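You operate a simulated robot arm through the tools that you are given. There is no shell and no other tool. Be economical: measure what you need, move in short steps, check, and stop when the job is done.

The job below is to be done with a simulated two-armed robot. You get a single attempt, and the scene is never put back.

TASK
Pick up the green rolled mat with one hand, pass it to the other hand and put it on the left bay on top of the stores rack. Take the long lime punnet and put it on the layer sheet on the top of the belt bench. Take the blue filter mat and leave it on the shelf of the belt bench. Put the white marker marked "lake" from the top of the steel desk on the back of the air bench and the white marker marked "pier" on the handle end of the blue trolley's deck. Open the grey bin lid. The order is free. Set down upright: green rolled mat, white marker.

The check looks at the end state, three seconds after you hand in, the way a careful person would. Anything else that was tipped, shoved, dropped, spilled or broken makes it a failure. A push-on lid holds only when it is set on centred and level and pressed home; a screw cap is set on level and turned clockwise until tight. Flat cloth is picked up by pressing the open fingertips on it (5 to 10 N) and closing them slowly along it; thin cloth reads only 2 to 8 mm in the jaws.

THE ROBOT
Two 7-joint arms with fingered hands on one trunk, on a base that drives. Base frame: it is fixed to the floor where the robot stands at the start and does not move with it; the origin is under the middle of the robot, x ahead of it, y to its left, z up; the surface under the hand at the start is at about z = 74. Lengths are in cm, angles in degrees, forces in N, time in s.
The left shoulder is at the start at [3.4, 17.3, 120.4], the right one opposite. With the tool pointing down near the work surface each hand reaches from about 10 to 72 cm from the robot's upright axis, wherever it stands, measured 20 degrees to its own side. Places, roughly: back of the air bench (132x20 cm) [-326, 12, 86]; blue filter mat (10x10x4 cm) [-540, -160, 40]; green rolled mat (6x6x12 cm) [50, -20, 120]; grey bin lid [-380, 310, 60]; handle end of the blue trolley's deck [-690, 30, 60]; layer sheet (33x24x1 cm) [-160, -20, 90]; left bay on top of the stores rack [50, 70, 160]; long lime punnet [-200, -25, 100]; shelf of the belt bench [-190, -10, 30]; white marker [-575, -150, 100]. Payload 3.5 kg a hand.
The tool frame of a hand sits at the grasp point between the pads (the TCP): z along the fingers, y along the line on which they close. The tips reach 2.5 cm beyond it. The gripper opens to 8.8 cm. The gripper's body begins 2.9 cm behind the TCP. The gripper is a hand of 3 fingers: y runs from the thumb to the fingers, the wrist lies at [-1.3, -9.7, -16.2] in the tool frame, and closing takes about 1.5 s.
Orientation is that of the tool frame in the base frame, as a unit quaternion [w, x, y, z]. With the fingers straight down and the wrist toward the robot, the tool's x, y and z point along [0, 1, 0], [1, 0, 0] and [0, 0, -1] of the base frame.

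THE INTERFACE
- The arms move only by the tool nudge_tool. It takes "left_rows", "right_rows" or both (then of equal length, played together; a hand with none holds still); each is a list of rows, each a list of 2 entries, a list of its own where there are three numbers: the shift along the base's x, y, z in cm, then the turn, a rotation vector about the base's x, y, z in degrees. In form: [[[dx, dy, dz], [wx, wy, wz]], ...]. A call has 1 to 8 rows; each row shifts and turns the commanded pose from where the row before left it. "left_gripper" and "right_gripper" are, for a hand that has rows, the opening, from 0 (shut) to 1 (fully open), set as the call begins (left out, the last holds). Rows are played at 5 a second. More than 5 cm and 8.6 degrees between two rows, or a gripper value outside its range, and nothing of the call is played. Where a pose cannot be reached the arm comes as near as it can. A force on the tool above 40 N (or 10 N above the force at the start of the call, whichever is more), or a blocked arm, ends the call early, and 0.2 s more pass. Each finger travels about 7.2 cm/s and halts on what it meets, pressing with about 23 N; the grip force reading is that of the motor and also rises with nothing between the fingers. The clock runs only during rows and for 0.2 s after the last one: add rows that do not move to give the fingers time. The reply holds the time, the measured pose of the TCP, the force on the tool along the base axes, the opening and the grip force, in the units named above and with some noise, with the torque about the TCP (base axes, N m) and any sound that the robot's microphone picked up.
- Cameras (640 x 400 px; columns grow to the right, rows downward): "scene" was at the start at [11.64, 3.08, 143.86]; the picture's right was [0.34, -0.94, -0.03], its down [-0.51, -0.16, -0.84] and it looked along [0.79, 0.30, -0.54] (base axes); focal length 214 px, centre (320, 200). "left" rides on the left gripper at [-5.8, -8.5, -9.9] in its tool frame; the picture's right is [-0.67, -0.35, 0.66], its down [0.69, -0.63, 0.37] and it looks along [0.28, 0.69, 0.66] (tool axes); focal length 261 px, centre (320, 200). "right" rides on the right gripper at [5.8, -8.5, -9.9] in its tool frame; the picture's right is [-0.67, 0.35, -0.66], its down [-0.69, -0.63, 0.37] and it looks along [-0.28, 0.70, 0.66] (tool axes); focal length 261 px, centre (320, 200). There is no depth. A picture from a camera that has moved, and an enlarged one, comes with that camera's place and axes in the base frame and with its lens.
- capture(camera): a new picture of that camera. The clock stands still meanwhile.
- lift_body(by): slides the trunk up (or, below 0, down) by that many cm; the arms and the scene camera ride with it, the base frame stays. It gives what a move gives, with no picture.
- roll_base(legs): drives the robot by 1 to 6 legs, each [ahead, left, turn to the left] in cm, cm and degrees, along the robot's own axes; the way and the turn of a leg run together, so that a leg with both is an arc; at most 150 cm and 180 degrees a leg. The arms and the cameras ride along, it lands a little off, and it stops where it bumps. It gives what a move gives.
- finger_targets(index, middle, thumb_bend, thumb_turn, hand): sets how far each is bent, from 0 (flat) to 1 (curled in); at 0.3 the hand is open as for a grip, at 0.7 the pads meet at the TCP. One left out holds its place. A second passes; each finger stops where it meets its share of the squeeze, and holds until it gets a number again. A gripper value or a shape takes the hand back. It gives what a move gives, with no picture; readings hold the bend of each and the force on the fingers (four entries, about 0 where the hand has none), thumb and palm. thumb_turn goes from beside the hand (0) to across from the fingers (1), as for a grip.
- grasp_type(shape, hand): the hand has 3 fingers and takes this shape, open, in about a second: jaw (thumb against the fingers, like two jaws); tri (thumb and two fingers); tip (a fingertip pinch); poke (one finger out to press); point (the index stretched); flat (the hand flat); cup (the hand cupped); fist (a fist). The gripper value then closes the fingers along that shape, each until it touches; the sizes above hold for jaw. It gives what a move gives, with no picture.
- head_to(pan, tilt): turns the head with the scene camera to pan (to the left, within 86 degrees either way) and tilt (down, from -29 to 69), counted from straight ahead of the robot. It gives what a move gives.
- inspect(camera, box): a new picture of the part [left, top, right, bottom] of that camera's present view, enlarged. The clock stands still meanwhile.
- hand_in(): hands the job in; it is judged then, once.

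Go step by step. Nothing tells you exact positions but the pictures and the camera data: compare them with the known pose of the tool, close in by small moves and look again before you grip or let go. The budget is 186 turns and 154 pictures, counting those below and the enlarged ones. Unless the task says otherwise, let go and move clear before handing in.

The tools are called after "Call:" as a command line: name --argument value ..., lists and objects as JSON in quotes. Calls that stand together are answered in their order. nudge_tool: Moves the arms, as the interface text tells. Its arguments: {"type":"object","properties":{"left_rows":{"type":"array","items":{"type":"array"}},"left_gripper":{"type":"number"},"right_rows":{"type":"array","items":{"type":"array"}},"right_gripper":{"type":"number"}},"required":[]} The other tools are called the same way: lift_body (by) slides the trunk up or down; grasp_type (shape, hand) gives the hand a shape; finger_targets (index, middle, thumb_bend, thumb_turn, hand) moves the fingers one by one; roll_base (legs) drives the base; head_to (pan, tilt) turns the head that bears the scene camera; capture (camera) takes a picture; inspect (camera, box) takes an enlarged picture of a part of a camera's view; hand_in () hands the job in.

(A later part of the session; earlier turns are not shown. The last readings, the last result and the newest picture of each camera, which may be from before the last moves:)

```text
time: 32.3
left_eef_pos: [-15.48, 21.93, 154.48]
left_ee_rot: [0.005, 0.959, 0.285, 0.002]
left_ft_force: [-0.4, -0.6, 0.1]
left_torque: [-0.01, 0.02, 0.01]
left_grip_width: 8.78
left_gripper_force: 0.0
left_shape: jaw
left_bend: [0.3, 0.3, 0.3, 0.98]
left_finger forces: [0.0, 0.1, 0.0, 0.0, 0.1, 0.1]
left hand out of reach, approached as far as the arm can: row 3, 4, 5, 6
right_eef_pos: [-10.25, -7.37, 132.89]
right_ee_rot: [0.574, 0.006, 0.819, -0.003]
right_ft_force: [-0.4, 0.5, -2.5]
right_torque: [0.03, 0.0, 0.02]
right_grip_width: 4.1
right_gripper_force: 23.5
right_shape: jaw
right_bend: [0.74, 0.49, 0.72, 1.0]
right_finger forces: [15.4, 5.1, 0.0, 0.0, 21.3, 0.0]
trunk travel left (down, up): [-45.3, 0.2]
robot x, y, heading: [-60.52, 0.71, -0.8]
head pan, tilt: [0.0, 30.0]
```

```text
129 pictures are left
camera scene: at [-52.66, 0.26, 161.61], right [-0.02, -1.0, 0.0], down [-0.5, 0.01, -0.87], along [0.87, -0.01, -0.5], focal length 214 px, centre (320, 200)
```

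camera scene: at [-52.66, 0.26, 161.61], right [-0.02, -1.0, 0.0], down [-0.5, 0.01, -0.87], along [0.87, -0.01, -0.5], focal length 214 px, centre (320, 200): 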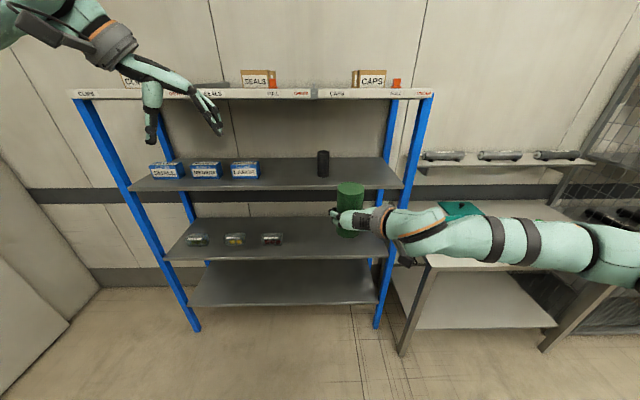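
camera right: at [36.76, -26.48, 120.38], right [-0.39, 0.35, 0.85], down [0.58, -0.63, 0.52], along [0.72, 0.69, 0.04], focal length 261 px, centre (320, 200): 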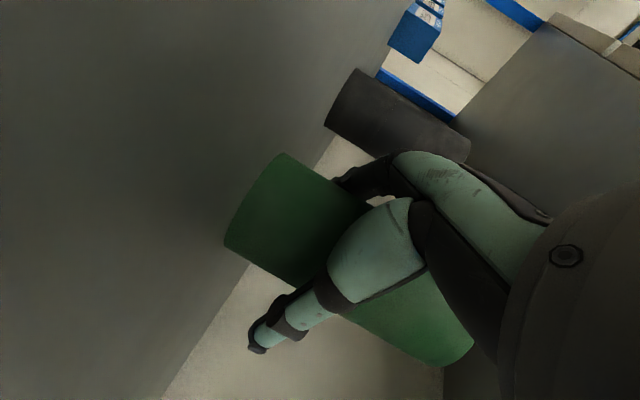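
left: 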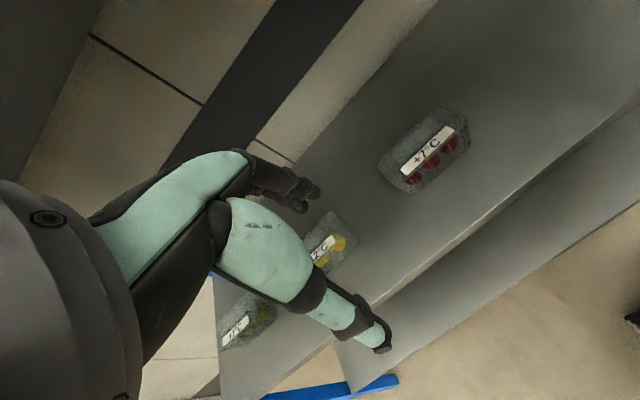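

Top-down can't reach the bay height, so the left hand shall take the roll from its left side, fingers pointing right, slightly down (wrist toward the robot). I turn it there, staying clear.

Call:
nudge_tool --left_rows '[[[-1, -0.3, -3.5], [-6.06, 3.33, 3.89]], [[-1, -0.3, -3.5], [-6.06, 3.33, 3.89]], [[-1, -0.3, -3.5], [-6.06, 3.33, 3.89]], [[-1, -0.3, -3.5], [-6.06, 3.33, 3.89]], [[-1, -0.3, -3.5], [-6.06, 3.33, 3.89]], [[-1, -0.3, -3.5], [-6.06, 3.33, 3.89]], [[-1, -0.3, -3], [-6.06, 3.33, 3.89]]]'

Call:
nudge_tool --left_rows '[[[0, 0, -2], [-6.06, 3.33, 3.89]], [[0, 0, -2], [-6.06, 3.33, 3.89]], [[0, 0, -1], [-6.06, 3.33, 3.89]], [[0, 0, 0], [-6.06, 3.33, 3.89]], [[0, 0, 0], [-6.06, 3.33, 3.89]]]'

Call:
capture --camera "scene"

```text
time: 33.9
left_eef_pos: [-26.81, 17.39, 133.32]
left_ee_rot: [0.285, 0.781, 0.48, -0.281]
left_ft_force: [0.1, 0.5, 0.8]
left_torque: [0.0, 0.01, 0.0]
left_grip_width: 8.78
left_gripper_force: 0.1
left_shape: jaw
left_bend: [0.3, 0.3, 0.3, 0.98]
left_finger forces: [0.0, 0.0, 0.0, 0.0, 0.0, 0.1]
left hand out of reach, approached as far as the arm can: row 5, 6, 7
right_eef_pos: [-10.39, -7.4, 132.92]
right_ee_rot: [0.575, 0.005, 0.818, -0.002]
right_ft_force: [0.5, 0.7, -1.9]
right_torque: [0.0, 0.01, 0.0]
right_grip_width: 4.12
right_gripper_force: 22.7
right_shape: jaw
right_bend: [0.74, 0.49, 0.72, 1.0]
right_finger forces: [15.4, 5.0, 0.0, 0.0, 21.3, 0.2]
trunk travel left (down, up): [-45.3, 0.2]
robot x, y, heading: [-60.43, 0.48, -1.0]
head pan, tilt: [0.0, 30.0]
```

```text
time: 35.1
left_eef_pos: [-29.42, 18.37, 131.04]
left_ee_rot: [0.426, 0.585, 0.547, -0.42]
left_ft_force: [-0.9, 0.1, 1.1]
left_torque: [0.01, 0.02, 0.01]
left_grip_width: 8.79
left_gripper_force: 0.1
left_shape: jaw
left_bend: [0.3, 0.3, 0.3, 0.98]
left_finger forces: [0.0, 0.1, 0.0, 0.0, 0.1, 0.1]
left hand out of reach, approached as far as the arm can: row 1, 2, 3, 4, 5
right_eef_pos: [-10.31, -7.22, 132.99]
right_ee_rot: [0.573, 0.005, 0.819, -0.004]
right_ft_force: [0.5, 1.2, -2.8]
right_torque: [-0.02, -0.01, 0.03]
right_grip_width: 4.11
right_gripper_force: 23.1
right_shape: jaw
right_bend: [0.74, 0.49, 0.72, 1.0]
right_finger forces: [15.4, 4.8, 0.1, 0.1, 21.3, 0.0]
trunk travel left (down, up): [-45.3, 0.2]
robot x, y, heading: [-60.77, 0.88, -1.0]
head pan, tilt: [0.0, 30.0]
```

```text
128 pictures are left
camera scene: at [-52.81, 0.38, 161.62], right [-0.02, -1.0, 0.0], down [-0.5, 0.01, -0.87], along [0.87, -0.01, -0.5], focal length 214 px, centre (320, 200)
```

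scene: 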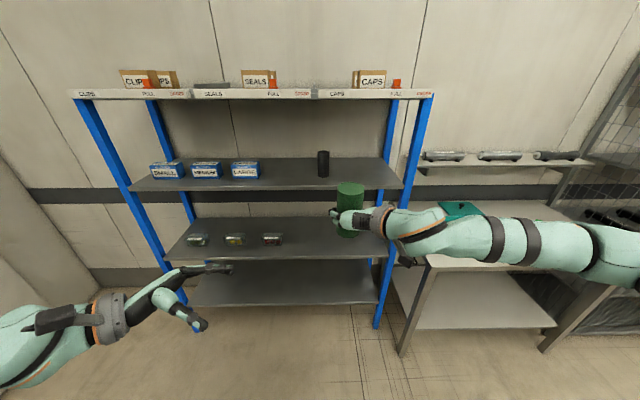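

Call:
nudge_tool --left_rows '[[[3, 0, 1.2], [0, 0, 0]], [[3, 0, 1.2], [0, 0, 0]], [[3, 0, 1.2], [0, 0, 0]], [[3, 0, 1.2], [0, 0, 0]], [[3, 0, 1.2], [0, 0, 0]], [[3, 0, 1.2], [0, 0, 0]]]'

Call:
capture --camera "scene"

Call:
capture --camera "left"

```text
time: 36.5
left_eef_pos: [-11.24, 18.27, 138.17]
left_ee_rot: [0.425, 0.583, 0.549, -0.423]
left_ft_force: [0.0, -1.1, 0.6]
left_torque: [0.03, 0.02, -0.02]
left_grip_width: 8.77
left_gripper_force: 0.0
left_shape: jaw
left_bend: [0.3, 0.3, 0.3, 0.98]
left_finger forces: [0.1, 0.1, 0.0, 0.1, 0.0, 0.1]
right_eef_pos: [-10.1, -7.26, 133.01]
right_ee_rot: [0.573, 0.006, 0.819, -0.002]
right_ft_force: [0.3, 0.2, -1.9]
right_torque: [0.01, -0.01, 0.01]
right_grip_width: 4.11
right_gripper_force: 23.0
right_shape: jaw
right_bend: [0.74, 0.49, 0.72, 1.0]
right_finger forces: [15.4, 4.9, 0.1, 0.0, 21.3, 0.0]
trunk travel left (down, up): [-45.3, 0.2]
robot x, y, heading: [-60.52, 0.48, -1.0]
head pan, tilt: [0.0, 30.0]
```

```text
127 pictures are left
camera scene: at [-52.54, 0.25, 161.6], right [-0.02, -1.0, 0.0], down [-0.5, 0.01, -0.87], along [0.87, -0.01, -0.5], focal length 214 px, centre (320, 200)
```

scene: 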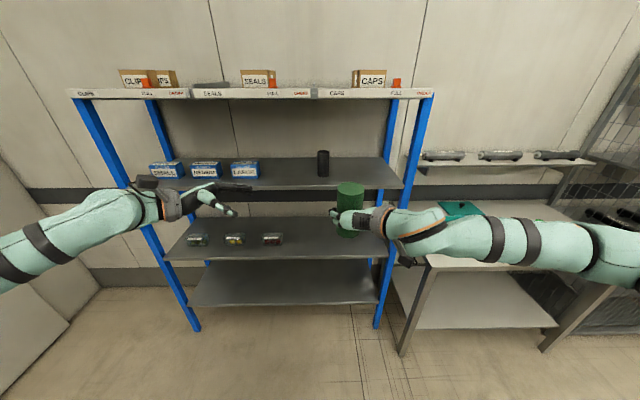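

```text
126 pictures are left
camera left: at [-19.64, 26.44, 146.31], right [-0.39, -0.8, 0.45], down [-0.61, -0.14, -0.78], along [0.69, -0.58, -0.44], focal length 261 px, centre (320, 200)
```

left: 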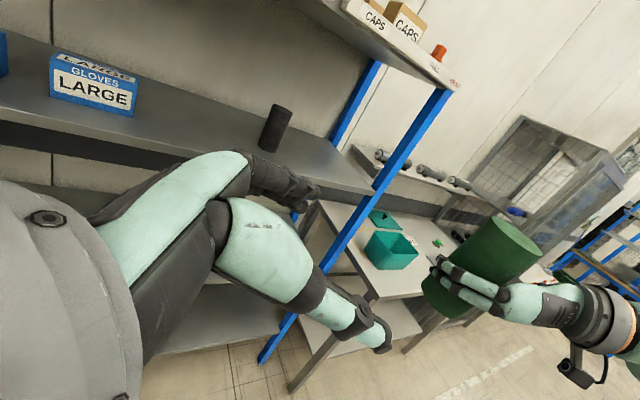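

Both hands line up. I close in from the left and look.

Call:
nudge_tool --left_rows '[[[0.7, -3, 0], [0, 0, 0]], [[0.7, -3, 0], [0, 0, 0]], [[0, -3, 0], [0, 0, 0]], [[0, -3, 0], [0, 0, 0]], [[0, -3, 0], [0, 0, 0]]]'

Call:
inspect --camera "scene" --box '[220, 140, 420, 265]'

Call:
capture --camera "left"

```text
time: 37.7
left_eef_pos: [-9.84, 3.26, 138.13]
left_ee_rot: [0.425, 0.583, 0.549, -0.422]
left_ft_force: [-0.4, 0.5, 0.1]
left_torque: [0.0, -0.02, 0.01]
left_grip_width: 8.78
left_gripper_force: 0.1
left_shape: jaw
left_bend: [0.3, 0.3, 0.3, 0.98]
left_finger forces: [0.1, 0.1, 0.1, 0.0, 0.0, 0.1]
right_eef_pos: [-10.28, -7.52, 132.96]
right_ee_rot: [0.573, 0.005, 0.82, -0.004]
right_ft_force: [0.4, -0.3, -2.5]
right_torque: [0.0, -0.02, -0.02]
right_grip_width: 4.12
right_gripper_force: 23.1
right_shape: jaw
right_bend: [0.74, 0.49, 0.72, 1.0]
right_finger forces: [15.4, 4.8, 0.1, 0.0, 21.3, 0.0]
trunk travel left (down, up): [-45.3, 0.2]
robot x, y, heading: [-60.48, 0.65, -0.9]
head pan, tilt: [0.0, 30.0]
```

```text
3.20 times, centred on (320, 202) of scene
camera zoom: at [-52.57, 0.12, 161.61], right [-0.02, -1.0, 0.0], down [-0.5, 0.01, -0.87], along [0.87, -0.01, -0.5], focal length 686 px, centre (320, 192)
```

zoom: 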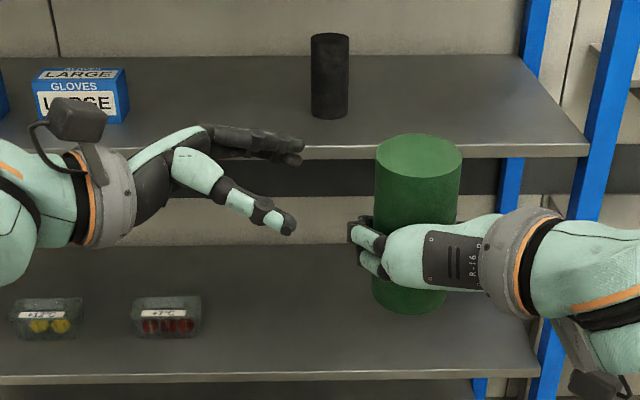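

```text
124 pictures are left
camera left: at [-18.22, 11.34, 146.26], right [-0.39, -0.8, 0.45], down [-0.61, -0.14, -0.78], along [0.69, -0.58, -0.44], focal length 261 px, centre (320, 200)
```

left: 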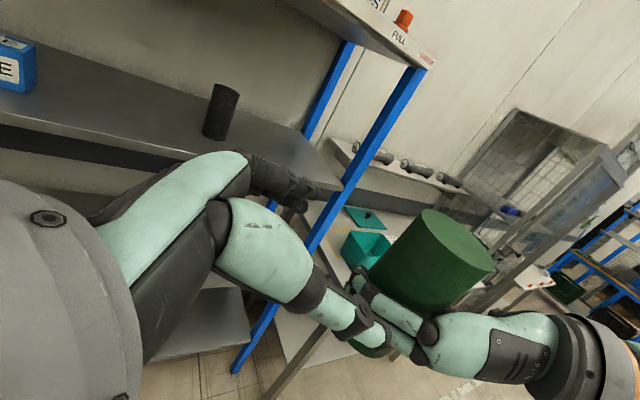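

The left thumb might graze the right palm; I level the left hand and raise it slightly, then approach.

Call:
nudge_tool --left_rows '[[[0, 0, 0.5], [-6, 0, 0]], [[0, 0, 0.4], [-6, 0, 0]], [[0, -2, 0], [0, 0, 0]], [[0, -2, 0], [0, 0, 0]]]'

Call:
inspect --camera "scene" --box '[240, 150, 400, 250]'

Call:
capture --camera "left"

```text
time: 38.7
left_eef_pos: [-9.93, -0.68, 139.15]
left_ee_rot: [0.484, 0.536, 0.5, -0.477]
left_ft_force: [-0.4, -0.7, 0.0]
left_torque: [0.01, 0.02, 0.0]
left_grip_width: 8.77
left_gripper_force: 0.2
left_shape: jaw
left_bend: [0.3, 0.3, 0.3, 0.98]
left_finger forces: [0.0, 0.0, 0.0, 0.0, 0.0, 0.0]
right_eef_pos: [-10.37, -7.41, 132.95]
right_ee_rot: [0.574, 0.005, 0.819, -0.002]
right_ft_force: [-0.1, 0.1, -2.2]
right_torque: [0.0, 0.05, -0.02]
right_grip_width: 4.09
right_gripper_force: 22.9
right_shape: jaw
right_bend: [0.74, 0.49, 0.72, 1.0]
right_finger forces: [15.5, 4.7, 0.0, 0.0, 21.3, 0.0]
trunk travel left (down, up): [-45.3, 0.2]
robot x, y, heading: [-60.37, 0.85, -0.7]
head pan, tilt: [0.0, 30.0]
```

```text
4.00 times, centred on (320, 200) of scene
camera zoom: at [-52.68, 0.16, 161.61], right [-0.02, -1.0, 0.0], down [-0.5, 0.01, -0.87], along [0.87, -0.01, -0.5], focal length 858 px, centre (320, 200)
```

zoom: 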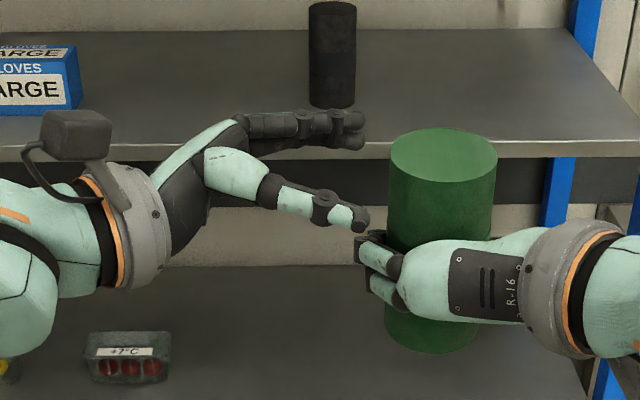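

```text
122 pictures are left
camera left: at [-18.38, 8.89, 145.39], right [-0.39, -0.69, 0.6], down [-0.61, -0.3, -0.74], along [0.69, -0.66, -0.31], focal length 261 px, centre (320, 200)
```

left: 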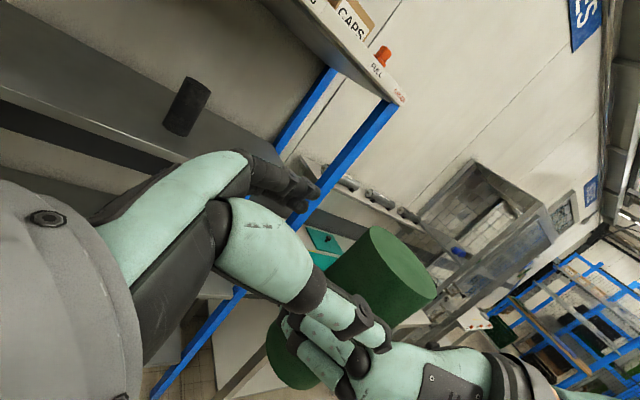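

Call:
nudge_tool --left_rows '[[[0, -1.5, 0.2], [0, 0, 0]], [[0, -1.5, 0], [0, 0, 0]], [[0, -1.5, 0], [0, 0, 0]], [[0, -1.3, 0], [0, 0, 0]]]'

Call:
inspect --camera "scene" --box '[240, 150, 400, 250]'

Call:
capture --camera "left"

```text
time: 39.7
left_eef_pos: [-9.94, -6.27, 139.27]
left_ee_rot: [0.484, 0.535, 0.502, -0.477]
left_ft_force: [-0.3, 1.1, 0.0]
left_torque: [-0.01, 0.04, 0.0]
left_grip_width: 8.8
left_gripper_force: 0.1
left_shape: jaw
left_bend: [0.3, 0.3, 0.3, 0.98]
left_finger forces: [0.1, 0.0, 0.0, 0.1, 0.7, 0.1]
right_eef_pos: [-10.23, -7.39, 133.14]
right_ee_rot: [0.573, 0.005, 0.819, -0.002]
right_ft_force: [0.2, -0.2, -2.4]
right_torque: [0.05, 0.02, 0.03]
right_grip_width: 4.14
right_gripper_force: 23.7
right_shape: jaw
right_bend: [0.74, 0.49, 0.72, 1.0]
right_finger forces: [15.2, 4.9, 0.0, 0.1, 22.0, 0.0]
trunk travel left (down, up): [-45.3, 0.2]
robot x, y, heading: [-60.45, 0.36, -0.8]
head pan, tilt: [0.0, 30.0]
```

```text
4.00 times, centred on (320, 200) of scene
camera zoom: at [-52.69, 0.24, 161.61], right [-0.02, -1.0, 0.0], down [-0.5, 0.01, -0.87], along [0.87, -0.01, -0.5], focal length 858 px, centre (320, 200)
```

zoom: 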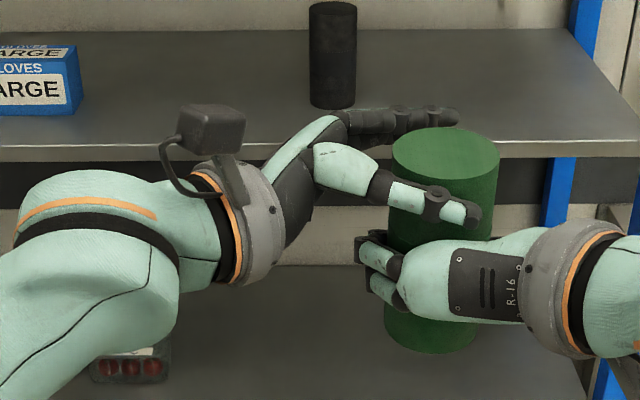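

```text
120 pictures are left
camera left: at [-18.46, 3.25, 145.63], right [-0.39, -0.69, 0.6], down [-0.61, -0.3, -0.74], along [0.69, -0.66, -0.31], focal length 261 px, centre (320, 200)
```

left: 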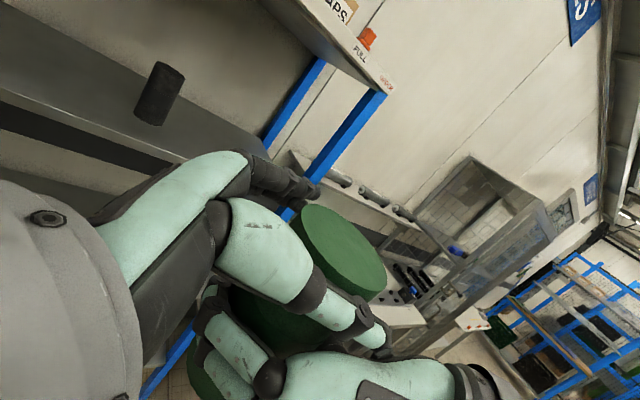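

Call:
nudge_tool --left_rows '[[[-0.4, 0, -0.4], [0, 0, 0]], [[0, 0, -0.3], [0, 0, 0]]]'

Call:
nudge_tool --left_rows '[[[0, 0, 0], [0, 0, 0]], [[0, 0, 0], [0, 0, 0]], [[0, 0, 0], [0, 0, 0]], [[0, 0, 0], [0, 0, 0]], [[0, 0, 0], [0, 0, 0]], [[0, 0, 0], [0, 0, 0]], [[0, 0, 0], [0, 0, 0]], [[0, 0, 0], [0, 0, 0]]]' --left_gripper 0

Call:
inspect --camera "scene" --box '[240, 150, 400, 250]'

Call:
capture --camera "left"

```text
time: 40.3
left_eef_pos: [-10.29, -6.43, 138.69]
left_ee_rot: [0.485, 0.535, 0.5, -0.478]
left_ft_force: [-0.2, 0.6, 0.4]
left_torque: [-0.03, -0.01, 0.03]
left_grip_width: 8.78
left_gripper_force: 0.0
left_shape: jaw
left_bend: [0.3, 0.3, 0.3, 0.97]
left_finger forces: [0.0, 0.0, 0.1, 0.0, 0.0, 0.0]
right_eef_pos: [-10.3, -7.42, 133.05]
right_ee_rot: [0.574, 0.005, 0.819, -0.003]
right_ft_force: [0.5, -0.4, -2.5]
right_torque: [0.01, -0.05, 0.01]
right_grip_width: 4.1
right_gripper_force: 22.7
right_shape: jaw
right_bend: [0.74, 0.49, 0.72, 1.0]
right_finger forces: [15.6, 4.7, 0.0, 0.0, 21.5, 0.0]
trunk travel left (down, up): [-45.3, 0.2]
robot x, y, heading: [-60.85, 0.63, -1.1]
head pan, tilt: [0.0, 30.0]
```

```text
time: 42.1
left_eef_pos: [-10.36, -6.46, 138.63]
left_ee_rot: [0.483, 0.535, 0.502, -0.478]
left_ft_force: [-1.1, -2.3, 1.0]
left_torque: [-0.03, 0.0, 0.11]
left_grip_width: 4.75
left_gripper_force: 22.6
left_shape: jaw
left_bend: [0.74, 0.48, 0.59, 0.99]
left_finger forces: [13.7, 8.2, 0.1, 0.1, 23.7, 0.0]
right_eef_pos: [-10.29, -7.35, 133.0]
right_ee_rot: [0.573, 0.006, 0.819, -0.003]
right_ft_force: [1.5, 2.1, -3.9]
right_torque: [-0.12, 0.02, -0.07]
right_grip_width: 4.09
right_gripper_force: 23.0
right_shape: jaw
right_bend: [0.74, 0.49, 0.73, 1.0]
right_finger forces: [16.8, 6.3, 0.0, 0.0, 20.4, 0.0]
trunk travel left (down, up): [-45.3, 0.2]
robot x, y, heading: [-60.44, 0.64, -0.6]
head pan, tilt: [0.0, 30.0]
```

```text
4.00 times, centred on (320, 200) of scene
camera zoom: at [-52.69, 0.28, 161.61], right [-0.02, -1.0, 0.0], down [-0.5, 0.01, -0.87], along [0.87, -0.01, -0.5], focal length 858 px, centre (320, 200)
```

zoom: 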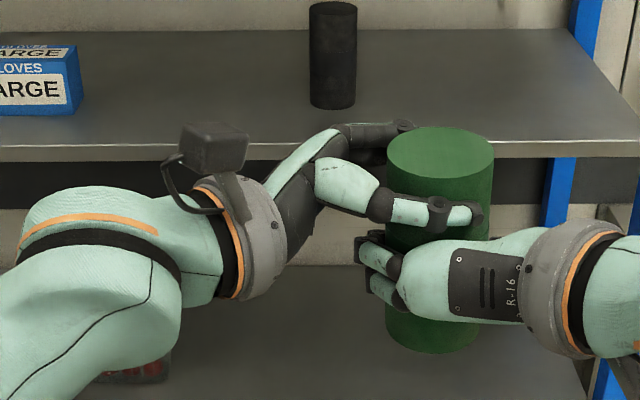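

```text
118 pictures are left
camera left: at [-18.76, 3.2, 144.93], right [-0.39, -0.69, 0.6], down [-0.61, -0.3, -0.74], along [0.69, -0.66, -0.31], focal length 261 px, centre (320, 200)
```

left: 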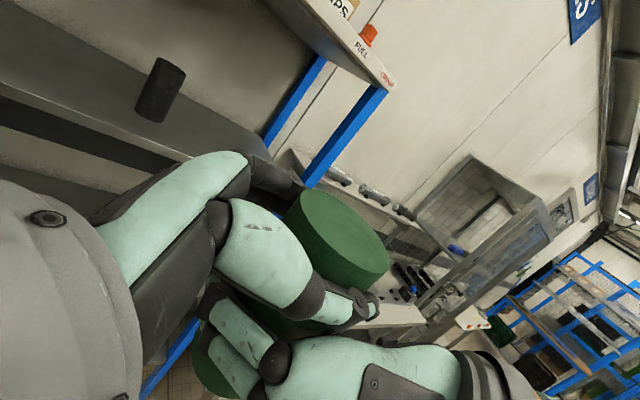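

Left grips firmly. Release the right hand and back it straight off.

Call:
nudge_tool --right_rows '[[[0, 0, 0], [0, 0, 0]], [[0, 0, 0], [0, 0, 0]], [[0, 0, 0], [0, 0, 0]], [[0, 0, 0], [0, 0, 0]], [[0, 0, 0], [0, 0, 0]], [[0, 0, 0], [0, 0, 0]]]' --right_gripper 1

Call:
nudge_tool --right_rows '[[[-1.2, 0, -0.5], [0, 0, 0]], [[-1.5, 0, -0.5], [0, 0, 0]], [[-2, 0, -1], [0, 0, 0]], [[-2, -1, -1], [0, 0, 0]], [[0, -3, -1], [0, 0, 0]], [[1, -4, -1], [0, 0, 0]], [[2, -4, 0], [0, 0, 0]], [[2, -4, 0], [0, 0, 0]]]'

Call:
capture --camera "scene"

```text
time: 43.5
left_eef_pos: [-10.35, -6.46, 138.64]
left_ee_rot: [0.484, 0.535, 0.502, -0.477]
left_ft_force: [0.0, 0.3, -0.3]
left_torque: [0.01, -0.01, 0.0]
left_grip_width: 4.72
left_gripper_force: 23.1
left_shape: jaw
left_bend: [0.74, 0.48, 0.59, 1.0]
left_finger forces: [13.6, 8.7, 0.1, 0.0, 23.0, 0.0]
right_eef_pos: [-10.35, -7.3, 132.94]
right_ee_rot: [0.574, 0.005, 0.819, -0.003]
right_ft_force: [0.0, 0.9, -0.2]
right_torque: [-0.02, 0.01, 0.02]
right_grip_width: 8.75
right_gripper_force: 0.1
right_shape: jaw
right_bend: [0.3, 0.3, 0.3, 0.98]
right_finger forces: [0.0, 0.0, 0.0, 0.1, 0.1, 0.0]
trunk travel left (down, up): [-45.3, 0.2]
robot x, y, heading: [-60.76, 0.48, -0.9]
head pan, tilt: [0.0, 30.0]
```

```text
time: 45.3
left_eef_pos: [-10.28, -6.57, 138.68]
left_ee_rot: [0.484, 0.536, 0.501, -0.477]
left_ft_force: [-0.3, 0.1, -0.4]
left_torque: [0.02, -0.02, 0.03]
left_grip_width: 4.71
left_gripper_force: 22.5
left_shape: jaw
left_bend: [0.74, 0.48, 0.59, 1.0]
left_finger forces: [13.6, 8.8, 0.0, 0.0, 22.8, 0.1]
right_eef_pos: [-11.73, -23.59, 127.72]
right_ee_rot: [0.573, 0.005, 0.819, -0.003]
right_ft_force: [0.5, 0.6, -0.5]
right_torque: [-0.01, 0.01, 0.0]
right_grip_width: 8.77
right_gripper_force: 0.0
right_shape: jaw
right_bend: [0.3, 0.3, 0.3, 0.98]
right_finger forces: [0.0, 0.1, 0.1, 0.1, 0.0, 0.0]
trunk travel left (down, up): [-45.3, 0.2]
robot x, y, heading: [-60.89, 0.56, -1.0]
head pan, tilt: [0.0, 30.0]
```

```text
117 pictures are left
camera scene: at [-52.67, 0.21, 161.61], right [-0.02, -1.0, 0.0], down [-0.5, 0.01, -0.87], along [0.87, -0.01, -0.5], focal length 214 px, centre (320, 200)
```

scene: 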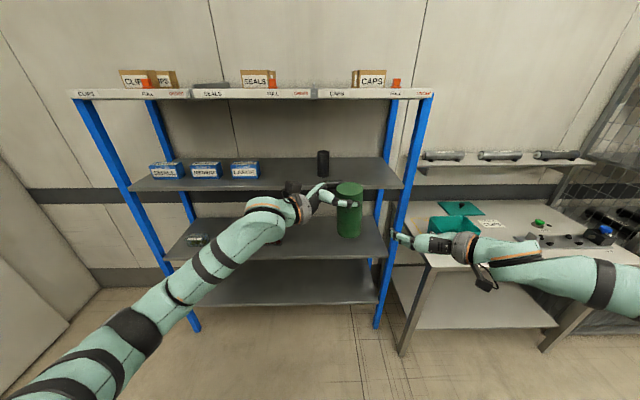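

Handover worked. I draw the right arm back, and raise the left with a 45° yaw, checking reach at bay height.

Call:
nudge_tool --left_rows '[[[0, 3, 2], [0, 0, 0]], [[0, 3, 3], [0, 0, 6]], [[0, 3, 4], [0, 0, 6]], [[0, 3, 4], [0, 0, 6]], [[0, 3, 4], [0, 0, 6]], [[0, 3, 4], [0, 0, 7]], [[0, 3, 4], [0, 0, 7]], [[0, 2, 4], [0, 0, 7]]]' --right_rows '[[[-1, -1, -1], [0, 0, 0]], [[-1, -1, -1], [0, 0, 0]], [[-1, -1, -1], [0, 0, 0]], [[-1, -1, -1], [0, 0, 0]], [[-1, -1, -1], [0, 0, 0]], [[-1, 0, 0], [0, 0, 0]], [[-1, 0, 0], [0, 0, 0]], [[-1, 0, 0], [0, 0, 0]]]'

Call:
capture --camera "scene"

Call:
capture --camera "left"

```text
time: 47.1
left_eef_pos: [-10.77, 16.82, 167.75]
left_ee_rot: [0.631, 0.302, 0.668, -0.254]
left_ft_force: [0.4, -0.2, -1.9]
left_torque: [0.0, 0.0, 0.0]
left_grip_width: 4.67
left_gripper_force: 23.5
left_shape: jaw
left_bend: [0.74, 0.48, 0.6, 1.0]
left_finger forces: [13.1, 8.7, 0.0, 0.1, 22.7, 0.0]
right_eef_pos: [-20.33, -28.34, 122.87]
right_ee_rot: [0.573, 0.005, 0.819, -0.003]
right_ft_force: [-0.1, -0.1, -0.6]
right_torque: [0.0, -0.01, -0.03]
right_grip_width: 8.78
right_gripper_force: 0.0
right_shape: jaw
right_bend: [0.3, 0.3, 0.3, 0.98]
right_finger forces: [0.1, 0.1, 0.1, 0.0, 0.0, 0.0]
trunk travel left (down, up): [-45.3, 0.2]
robot x, y, heading: [-60.77, 0.5, -0.8]
head pan, tilt: [0.0, 30.0]
```

```text
116 pictures are left
camera scene: at [-52.86, 0.24, 161.63], right [-0.02, -1.0, 0.0], down [-0.5, 0.01, -0.87], along [0.87, -0.01, -0.5], focal length 214 px, centre (320, 200)
```

scene: 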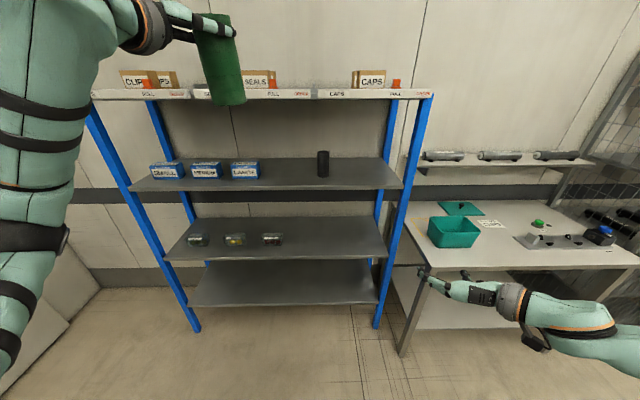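

```text
115 pictures are left
camera left: at [-23.55, 17.5, 173.96], right [0.21, -0.77, 0.6], down [-0.22, -0.64, -0.74], along [0.95, 0.02, -0.31], focal length 261 px, centre (320, 200)
```

left: 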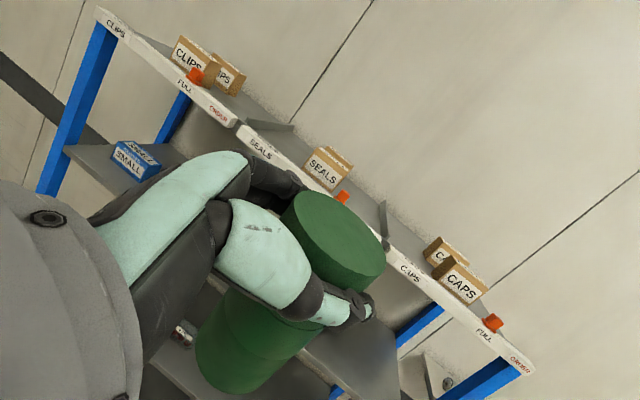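

Call:
inspect --camera "left" --box '[90, 0, 330, 150]'

```text
2.67 times, centred on (210, 75) of left
camera zoom: at [-23.55, 17.5, 173.96], right [0.21, -0.77, 0.6], down [-0.22, -0.64, -0.74], along [0.95, 0.02, -0.31], focal length 695 px, centre (613, 533)
```

zoom: 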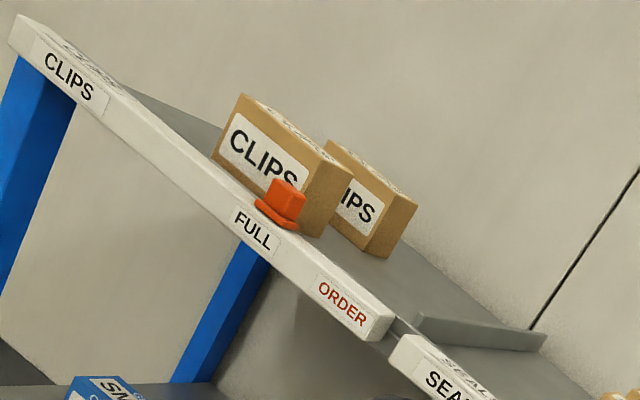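

Clear picture of the CLIPS bay: boxes' right side at y≈65, divider y≈47, flag on the lip at y≈61. I'll place the roll near (46, 54), with the left hand yawed to ~60° to miss the flag. Add yaw, raise, and shift the base.

Call:
nudge_tool --left_rows '[[[0, 0, 2], [0, 0, 8]], [[0, 0, 2], [0, 0, 8]], [[0, 0, 0], [0, 0, 0]]]' --right_rows '[[[-2, 0, 3], [0, 0, 0]], [[-2, 0, 3], [0, 0, 0]], [[-1, 0, 3], [0, 0, 0]]]'

Call:
roll_base --legs '[[0, 38, 0.8], [38, 0, 0]]'

Call:
head_to --pan 20 --tilt 10

Call:
capture --camera "scene"

Call:
capture --camera "left"

```text
time: 47.9
left_eef_pos: [-10.57, 16.73, 171.54]
left_ee_rot: [0.66, 0.207, 0.703, -0.165]
left_ft_force: [0.9, 1.1, -1.9]
left_torque: [-0.01, 0.04, -0.01]
left_grip_width: 4.63
left_gripper_force: 23.0
left_shape: jaw
left_bend: [0.74, 0.48, 0.6, 1.0]
left_finger forces: [13.1, 8.1, 0.0, 0.0, 22.2, 0.0]
right_eef_pos: [-25.13, -28.11, 131.62]
right_ee_rot: [0.574, 0.006, 0.819, -0.003]
right_ft_force: [-0.2, 0.5, 0.0]
right_torque: [0.03, 0.04, 0.0]
right_grip_width: 8.79
right_gripper_force: 0.1
right_shape: jaw
right_bend: [0.3, 0.3, 0.3, 0.98]
right_finger forces: [0.0, 0.0, 0.0, 0.0, 0.0, 0.1]
trunk travel left (down, up): [-45.3, 0.2]
robot x, y, heading: [-60.54, 0.27, -0.8]
head pan, tilt: [0.0, 30.0]
```

```text
time: 52.2
left_eef_pos: [26.73, 54.91, 171.73]
left_ee_rot: [0.662, 0.203, 0.704, -0.162]
left_ft_force: [-0.4, 0.2, -3.1]
left_torque: [0.03, 0.01, -0.01]
left_grip_width: 4.63
left_gripper_force: 22.7
left_shape: jaw
left_bend: [0.74, 0.48, 0.6, 1.0]
left_finger forces: [13.2, 8.0, 0.1, 0.0, 22.2, 0.1]
right_eef_pos: [12.8, 9.92, 131.73]
right_ee_rot: [0.575, 0.0, 0.818, 0.001]
right_ft_force: [-0.3, 0.2, -0.2]
right_torque: [-0.04, -0.02, 0.02]
right_grip_width: 8.8
right_gripper_force: 0.2
right_shape: jaw
right_bend: [0.3, 0.3, 0.3, 0.98]
right_finger forces: [0.1, 0.0, 0.0, 0.0, 0.0, 0.0]
trunk travel left (down, up): [-45.3, 0.2]
robot x, y, heading: [-22.68, 37.91, -0.0]
head pan, tilt: [0.0, 30.0]
```

```text
time: 53.1
left_eef_pos: [27.27, 55.1, 171.71]
left_ee_rot: [0.66, 0.203, 0.705, -0.161]
left_ft_force: [-0.3, 0.1, -3.1]
left_torque: [0.0, 0.0, -0.01]
left_grip_width: 4.63
left_gripper_force: 23.1
left_shape: jaw
left_bend: [0.74, 0.48, 0.6, 1.0]
left_finger forces: [12.9, 8.1, 0.0, 0.1, 22.2, 0.0]
right_eef_pos: [13.14, 9.98, 131.65]
right_ee_rot: [0.574, 0.0, 0.819, 0.001]
right_ft_force: [0.1, 0.0, 0.1]
right_torque: [-0.02, -0.03, -0.02]
right_grip_width: 8.77
right_gripper_force: 0.0
right_shape: jaw
right_bend: [0.3, 0.3, 0.3, 0.98]
right_finger forces: [0.0, 0.0, 0.0, 0.0, 0.0, 0.0]
trunk travel left (down, up): [-45.3, 0.2]
robot x, y, heading: [-22.75, 38.33, 0.0]
head pan, tilt: [20.0, 10.0]
```

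```text
113 pictures are left
camera scene: at [-15.18, 41.25, 164.84], right [0.34, -0.94, 0.0], down [-0.16, -0.06, -0.98], along [0.93, 0.33, -0.18], focal length 214 px, centre (320, 200)
```

scene: 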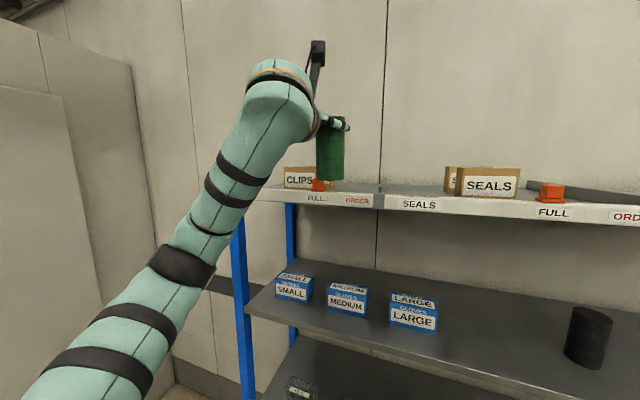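

```text
112 pictures are left
camera left: at [14.68, 52.07, 177.85], right [0.43, -0.67, 0.6], down [-0.03, -0.68, -0.74], along [0.9, 0.3, -0.31], focal length 261 px, centre (320, 200)
```

left: 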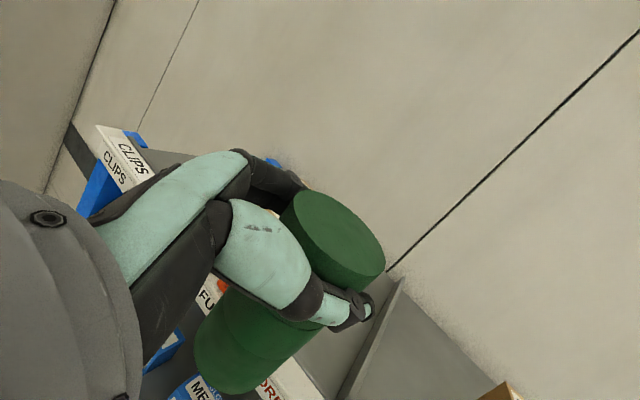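

Call:
roll_base --legs '[[19, 0, 0]]'

Call:
capture --camera "scene"

Call:
capture --camera "left"

```text
time: 54.6
left_eef_pos: [45.51, 54.99, 171.7]
left_ee_rot: [0.662, 0.202, 0.704, -0.16]
left_ft_force: [-0.3, -0.7, -2.4]
left_torque: [-0.01, 0.0, 0.02]
left_grip_width: 4.63
left_gripper_force: 23.5
left_shape: jaw
left_bend: [0.74, 0.48, 0.6, 1.0]
left_finger forces: [13.2, 8.0, 0.0, 0.0, 22.2, 0.0]
right_eef_pos: [31.44, 10.02, 131.8]
right_ee_rot: [0.575, -0.001, 0.818, 0.001]
right_ft_force: [-0.3, -0.8, 0.0]
right_torque: [-0.02, 0.03, -0.03]
right_grip_width: 8.79
right_gripper_force: 0.1
right_shape: jaw
right_bend: [0.3, 0.3, 0.3, 0.98]
right_finger forces: [0.0, 0.1, 0.0, 0.1, 0.0, 0.0]
trunk travel left (down, up): [-45.3, 0.2]
robot x, y, heading: [-4.23, 38.08, 0.2]
head pan, tilt: [20.0, 10.0]
```

```text
111 pictures are left
camera scene: at [3.1, 41.26, 164.87], right [0.34, -0.94, 0.0], down [-0.16, -0.06, -0.99], along [0.93, 0.34, -0.17], focal length 214 px, centre (320, 200)
```

scene: 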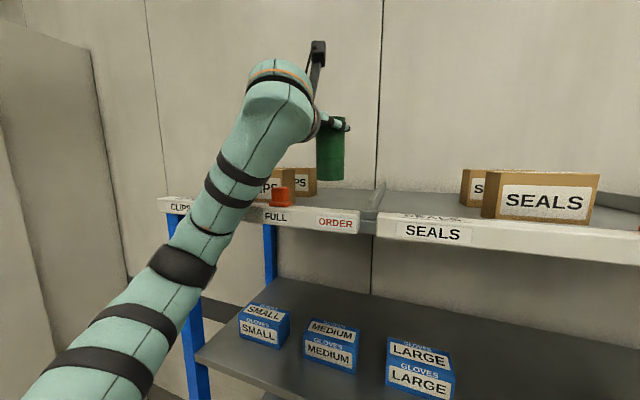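

```text
110 pictures are left
camera left: at [32.91, 52.09, 177.96], right [0.42, -0.67, 0.6], down [-0.03, -0.68, -0.74], along [0.91, 0.3, -0.3], focal length 261 px, centre (320, 200)
```

left: 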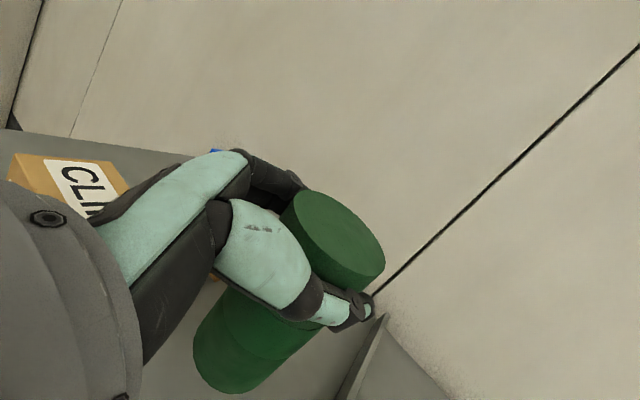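

Call:
inspect --camera "scene" --box '[230, 110, 410, 240]'

```text
3.08 times, centred on (320, 175) of scene
camera zoom: at [3.1, 41.26, 164.87], right [0.34, -0.94, 0.0], down [-0.16, -0.06, -0.99], along [0.93, 0.34, -0.17], focal length 660 px, centre (320, 277)
```

zoom: 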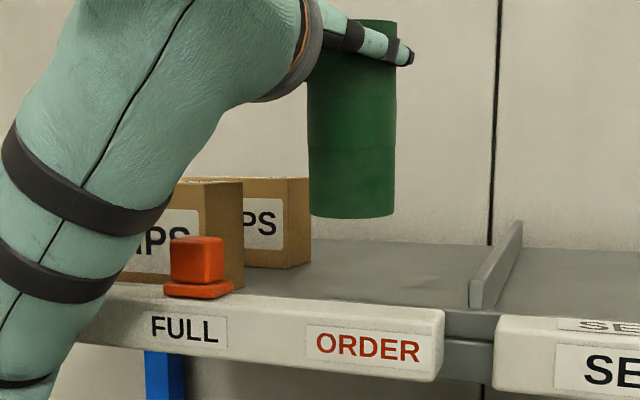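

Call:
nudge_tool --left_rows '[[[0, 0, -1.5], [0, 0, 0]], [[0, 0, -1.5], [0, 0, 0]], [[0, 0, -1.5], [0, 0, 0]], [[0, 0, -1], [0, 0, 0]]]'

Call:
inspect --camera "scene" --box '[230, 110, 410, 240]'

```text
time: 55.6
left_eef_pos: [45.94, 55.07, 166.19]
left_ee_rot: [0.661, 0.201, 0.705, -0.161]
left_ft_force: [5.4, 1.3, 14.0]
left_torque: [0.08, -0.25, 0.06]
left_grip_width: 4.59
left_gripper_force: 22.7
left_shape: jaw
left_bend: [0.74, 0.48, 0.61, 0.98]
left_finger forces: [16.8, 9.9, 0.0, 0.0, 21.2, 0.0]
right_eef_pos: [31.96, 10.12, 131.67]
right_ee_rot: [0.573, -0.001, 0.82, 0.001]
right_ft_force: [0.7, 0.8, -0.4]
right_torque: [0.02, 0.01, 0.02]
right_grip_width: 8.78
right_gripper_force: 0.1
right_shape: jaw
right_bend: [0.3, 0.3, 0.3, 0.98]
right_finger forces: [0.1, 0.0, 0.1, 0.0, 0.1, 0.0]
trunk travel left (down, up): [-45.3, 0.2]
robot x, y, heading: [-4.28, 38.06, -0.3]
head pan, tilt: [20.0, 10.0]
```

```text
3.08 times, centred on (320, 175) of scene
camera zoom: at [3.58, 41.23, 164.86], right [0.34, -0.94, 0.0], down [-0.16, -0.06, -0.98], along [0.93, 0.34, -0.17], focal length 660 px, centre (320, 277)
```

zoom: 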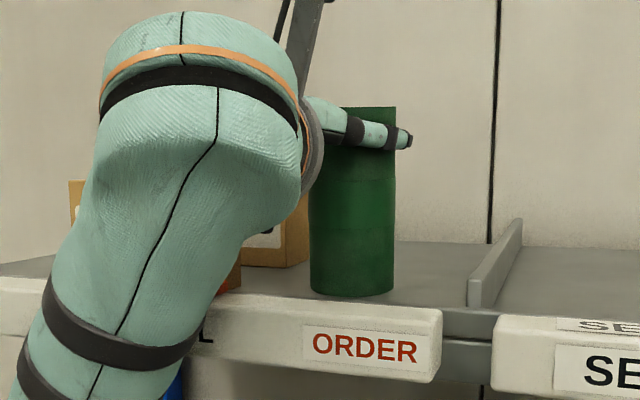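

Roll touches the bay surface. I open the left hand.

Call:
nudge_tool --left_rows '[[[0, 0, 0.1], [0, 0, 0]], [[0, 0, 0], [0, 0, 0]], [[0, 0, 0], [0, 0, 0]], [[0, 0, 0], [0, 0, 0]], [[0, 0, 0], [0, 0, 0]], [[0, 0, 0], [0, 0, 0]]]' --left_gripper 1

Call:
inspect --camera "scene" --box '[230, 110, 410, 240]'

Call:
capture --camera "left"

```text
time: 57.0
left_eef_pos: [45.91, 54.84, 166.12]
left_ee_rot: [0.661, 0.202, 0.705, -0.161]
left_ft_force: [-0.6, 0.2, 0.6]
left_torque: [-0.01, -0.01, 0.02]
left_grip_width: 8.75
left_gripper_force: 0.1
left_shape: jaw
left_bend: [0.3, 0.3, 0.3, 0.98]
left_finger forces: [0.0, 0.1, 0.1, 0.0, 0.0, 0.1]
right_eef_pos: [31.86, 10.02, 131.59]
right_ee_rot: [0.573, 0.0, 0.819, 0.001]
right_ft_force: [0.5, -0.3, 0.0]
right_torque: [-0.03, -0.01, -0.03]
right_grip_width: 8.78
right_gripper_force: 0.0
right_shape: jaw
right_bend: [0.3, 0.3, 0.3, 0.98]
right_finger forces: [0.1, 0.1, 0.1, 0.1, 0.0, 0.1]
trunk travel left (down, up): [-45.3, 0.2]
robot x, y, heading: [-3.92, 38.17, -0.3]
head pan, tilt: [20.0, 10.0]
```

```text
3.08 times, centred on (320, 175) of scene
camera zoom: at [3.42, 41.24, 164.85], right [0.34, -0.94, 0.0], down [-0.16, -0.06, -0.98], along [0.93, 0.34, -0.17], focal length 660 px, centre (320, 277)
```

zoom: 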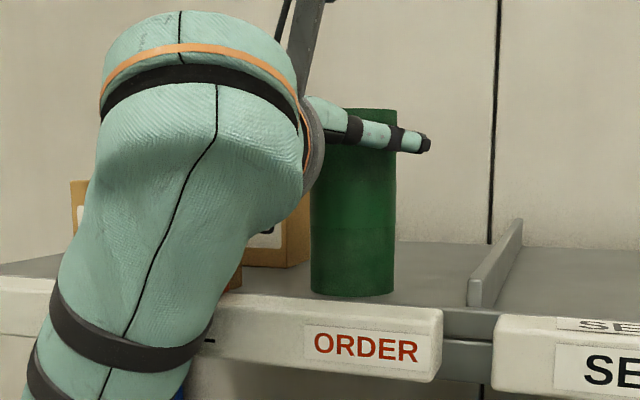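

```text
106 pictures are left
camera left: at [33.27, 51.98, 172.44], right [0.43, -0.67, 0.6], down [-0.03, -0.68, -0.74], along [0.9, 0.3, -0.31], focal length 261 px, centre (320, 200)
```

left: 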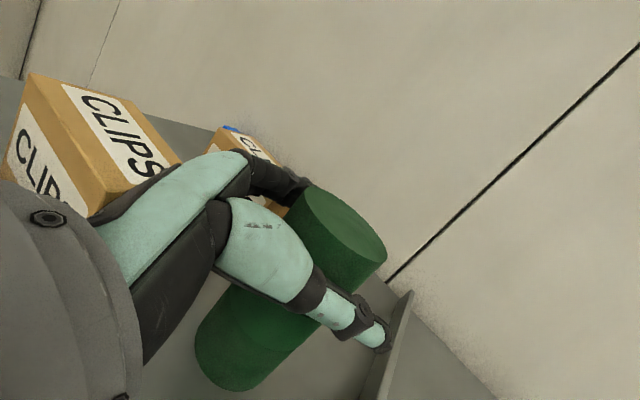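

Upright and released. I withdraw along the hand axis with slight rise.

Call:
nudge_tool --left_rows '[[[-0.9, 0.5, 0.2], [0, 0, 0]], [[-1.3, 0.75, 0.5], [0, 0, 0]], [[-1.7, 1, 1], [0, 0, 0]], [[-1.7, 1, 1.5], [0, 0, 0]], [[-2, 0.5, 2], [0, 0, 0]], [[-2, 0, 2], [0, 0, 0]]]'

Call:
roll_base --legs '[[-40, 0, 0]]'

Call:
capture --camera "scene"

```text
time: 58.4
left_eef_pos: [35.99, 58.82, 173.69]
left_ee_rot: [0.66, 0.203, 0.705, -0.16]
left_ft_force: [0.5, 0.8, 0.2]
left_torque: [0.01, 0.01, 0.05]
left_grip_width: 8.78
left_gripper_force: 0.0
left_shape: jaw
left_bend: [0.3, 0.3, 0.3, 0.98]
left_finger forces: [0.1, 0.0, 0.0, 0.0, 0.0, 0.0]
right_eef_pos: [31.61, 9.79, 131.54]
right_ee_rot: [0.575, 0.0, 0.818, 0.002]
right_ft_force: [-0.1, -0.7, -0.8]
right_torque: [0.03, -0.02, 0.02]
right_grip_width: 8.76
right_gripper_force: 0.0
right_shape: jaw
right_bend: [0.3, 0.3, 0.3, 0.98]
right_finger forces: [0.0, 0.1, 0.0, 0.0, 0.0, 0.0]
trunk travel left (down, up): [-45.3, 0.2]
robot x, y, heading: [-4.13, 38.15, -0.1]
head pan, tilt: [20.0, 10.0]
```

```text
time: 60.9
left_eef_pos: [-3.88, 58.76, 173.39]
left_ee_rot: [0.659, 0.204, 0.705, -0.162]
left_ft_force: [-0.2, 0.2, 0.1]
left_torque: [-0.04, -0.02, -0.01]
left_grip_width: 8.76
left_gripper_force: 0.0
left_shape: jaw
left_bend: [0.3, 0.3, 0.3, 0.98]
left_finger forces: [0.0, 0.1, 0.0, 0.0, 0.0, 0.0]
right_eef_pos: [-8.6, 9.94, 131.5]
right_ee_rot: [0.572, 0.002, 0.82, 0.001]
right_ft_force: [0.1, -0.9, 0.1]
right_torque: [-0.02, 0.0, -0.02]
right_grip_width: 8.74
right_gripper_force: 0.0
right_shape: jaw
right_bend: [0.3, 0.3, 0.3, 0.98]
right_finger forces: [0.0, 0.1, 0.0, 0.0, 0.1, 0.1]
trunk travel left (down, up): [-45.3, 0.2]
robot x, y, heading: [-44.4, 38.42, -0.5]
head pan, tilt: [20.0, 10.0]
```

```text
105 pictures are left
camera scene: at [-36.78, 41.34, 164.83], right [0.34, -0.94, 0.0], down [-0.17, -0.06, -0.98], along [0.93, 0.33, -0.18], focal length 214 px, centre (320, 200)
```

scene: 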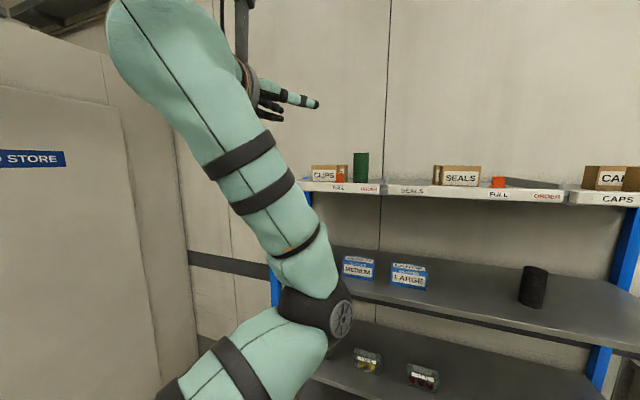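

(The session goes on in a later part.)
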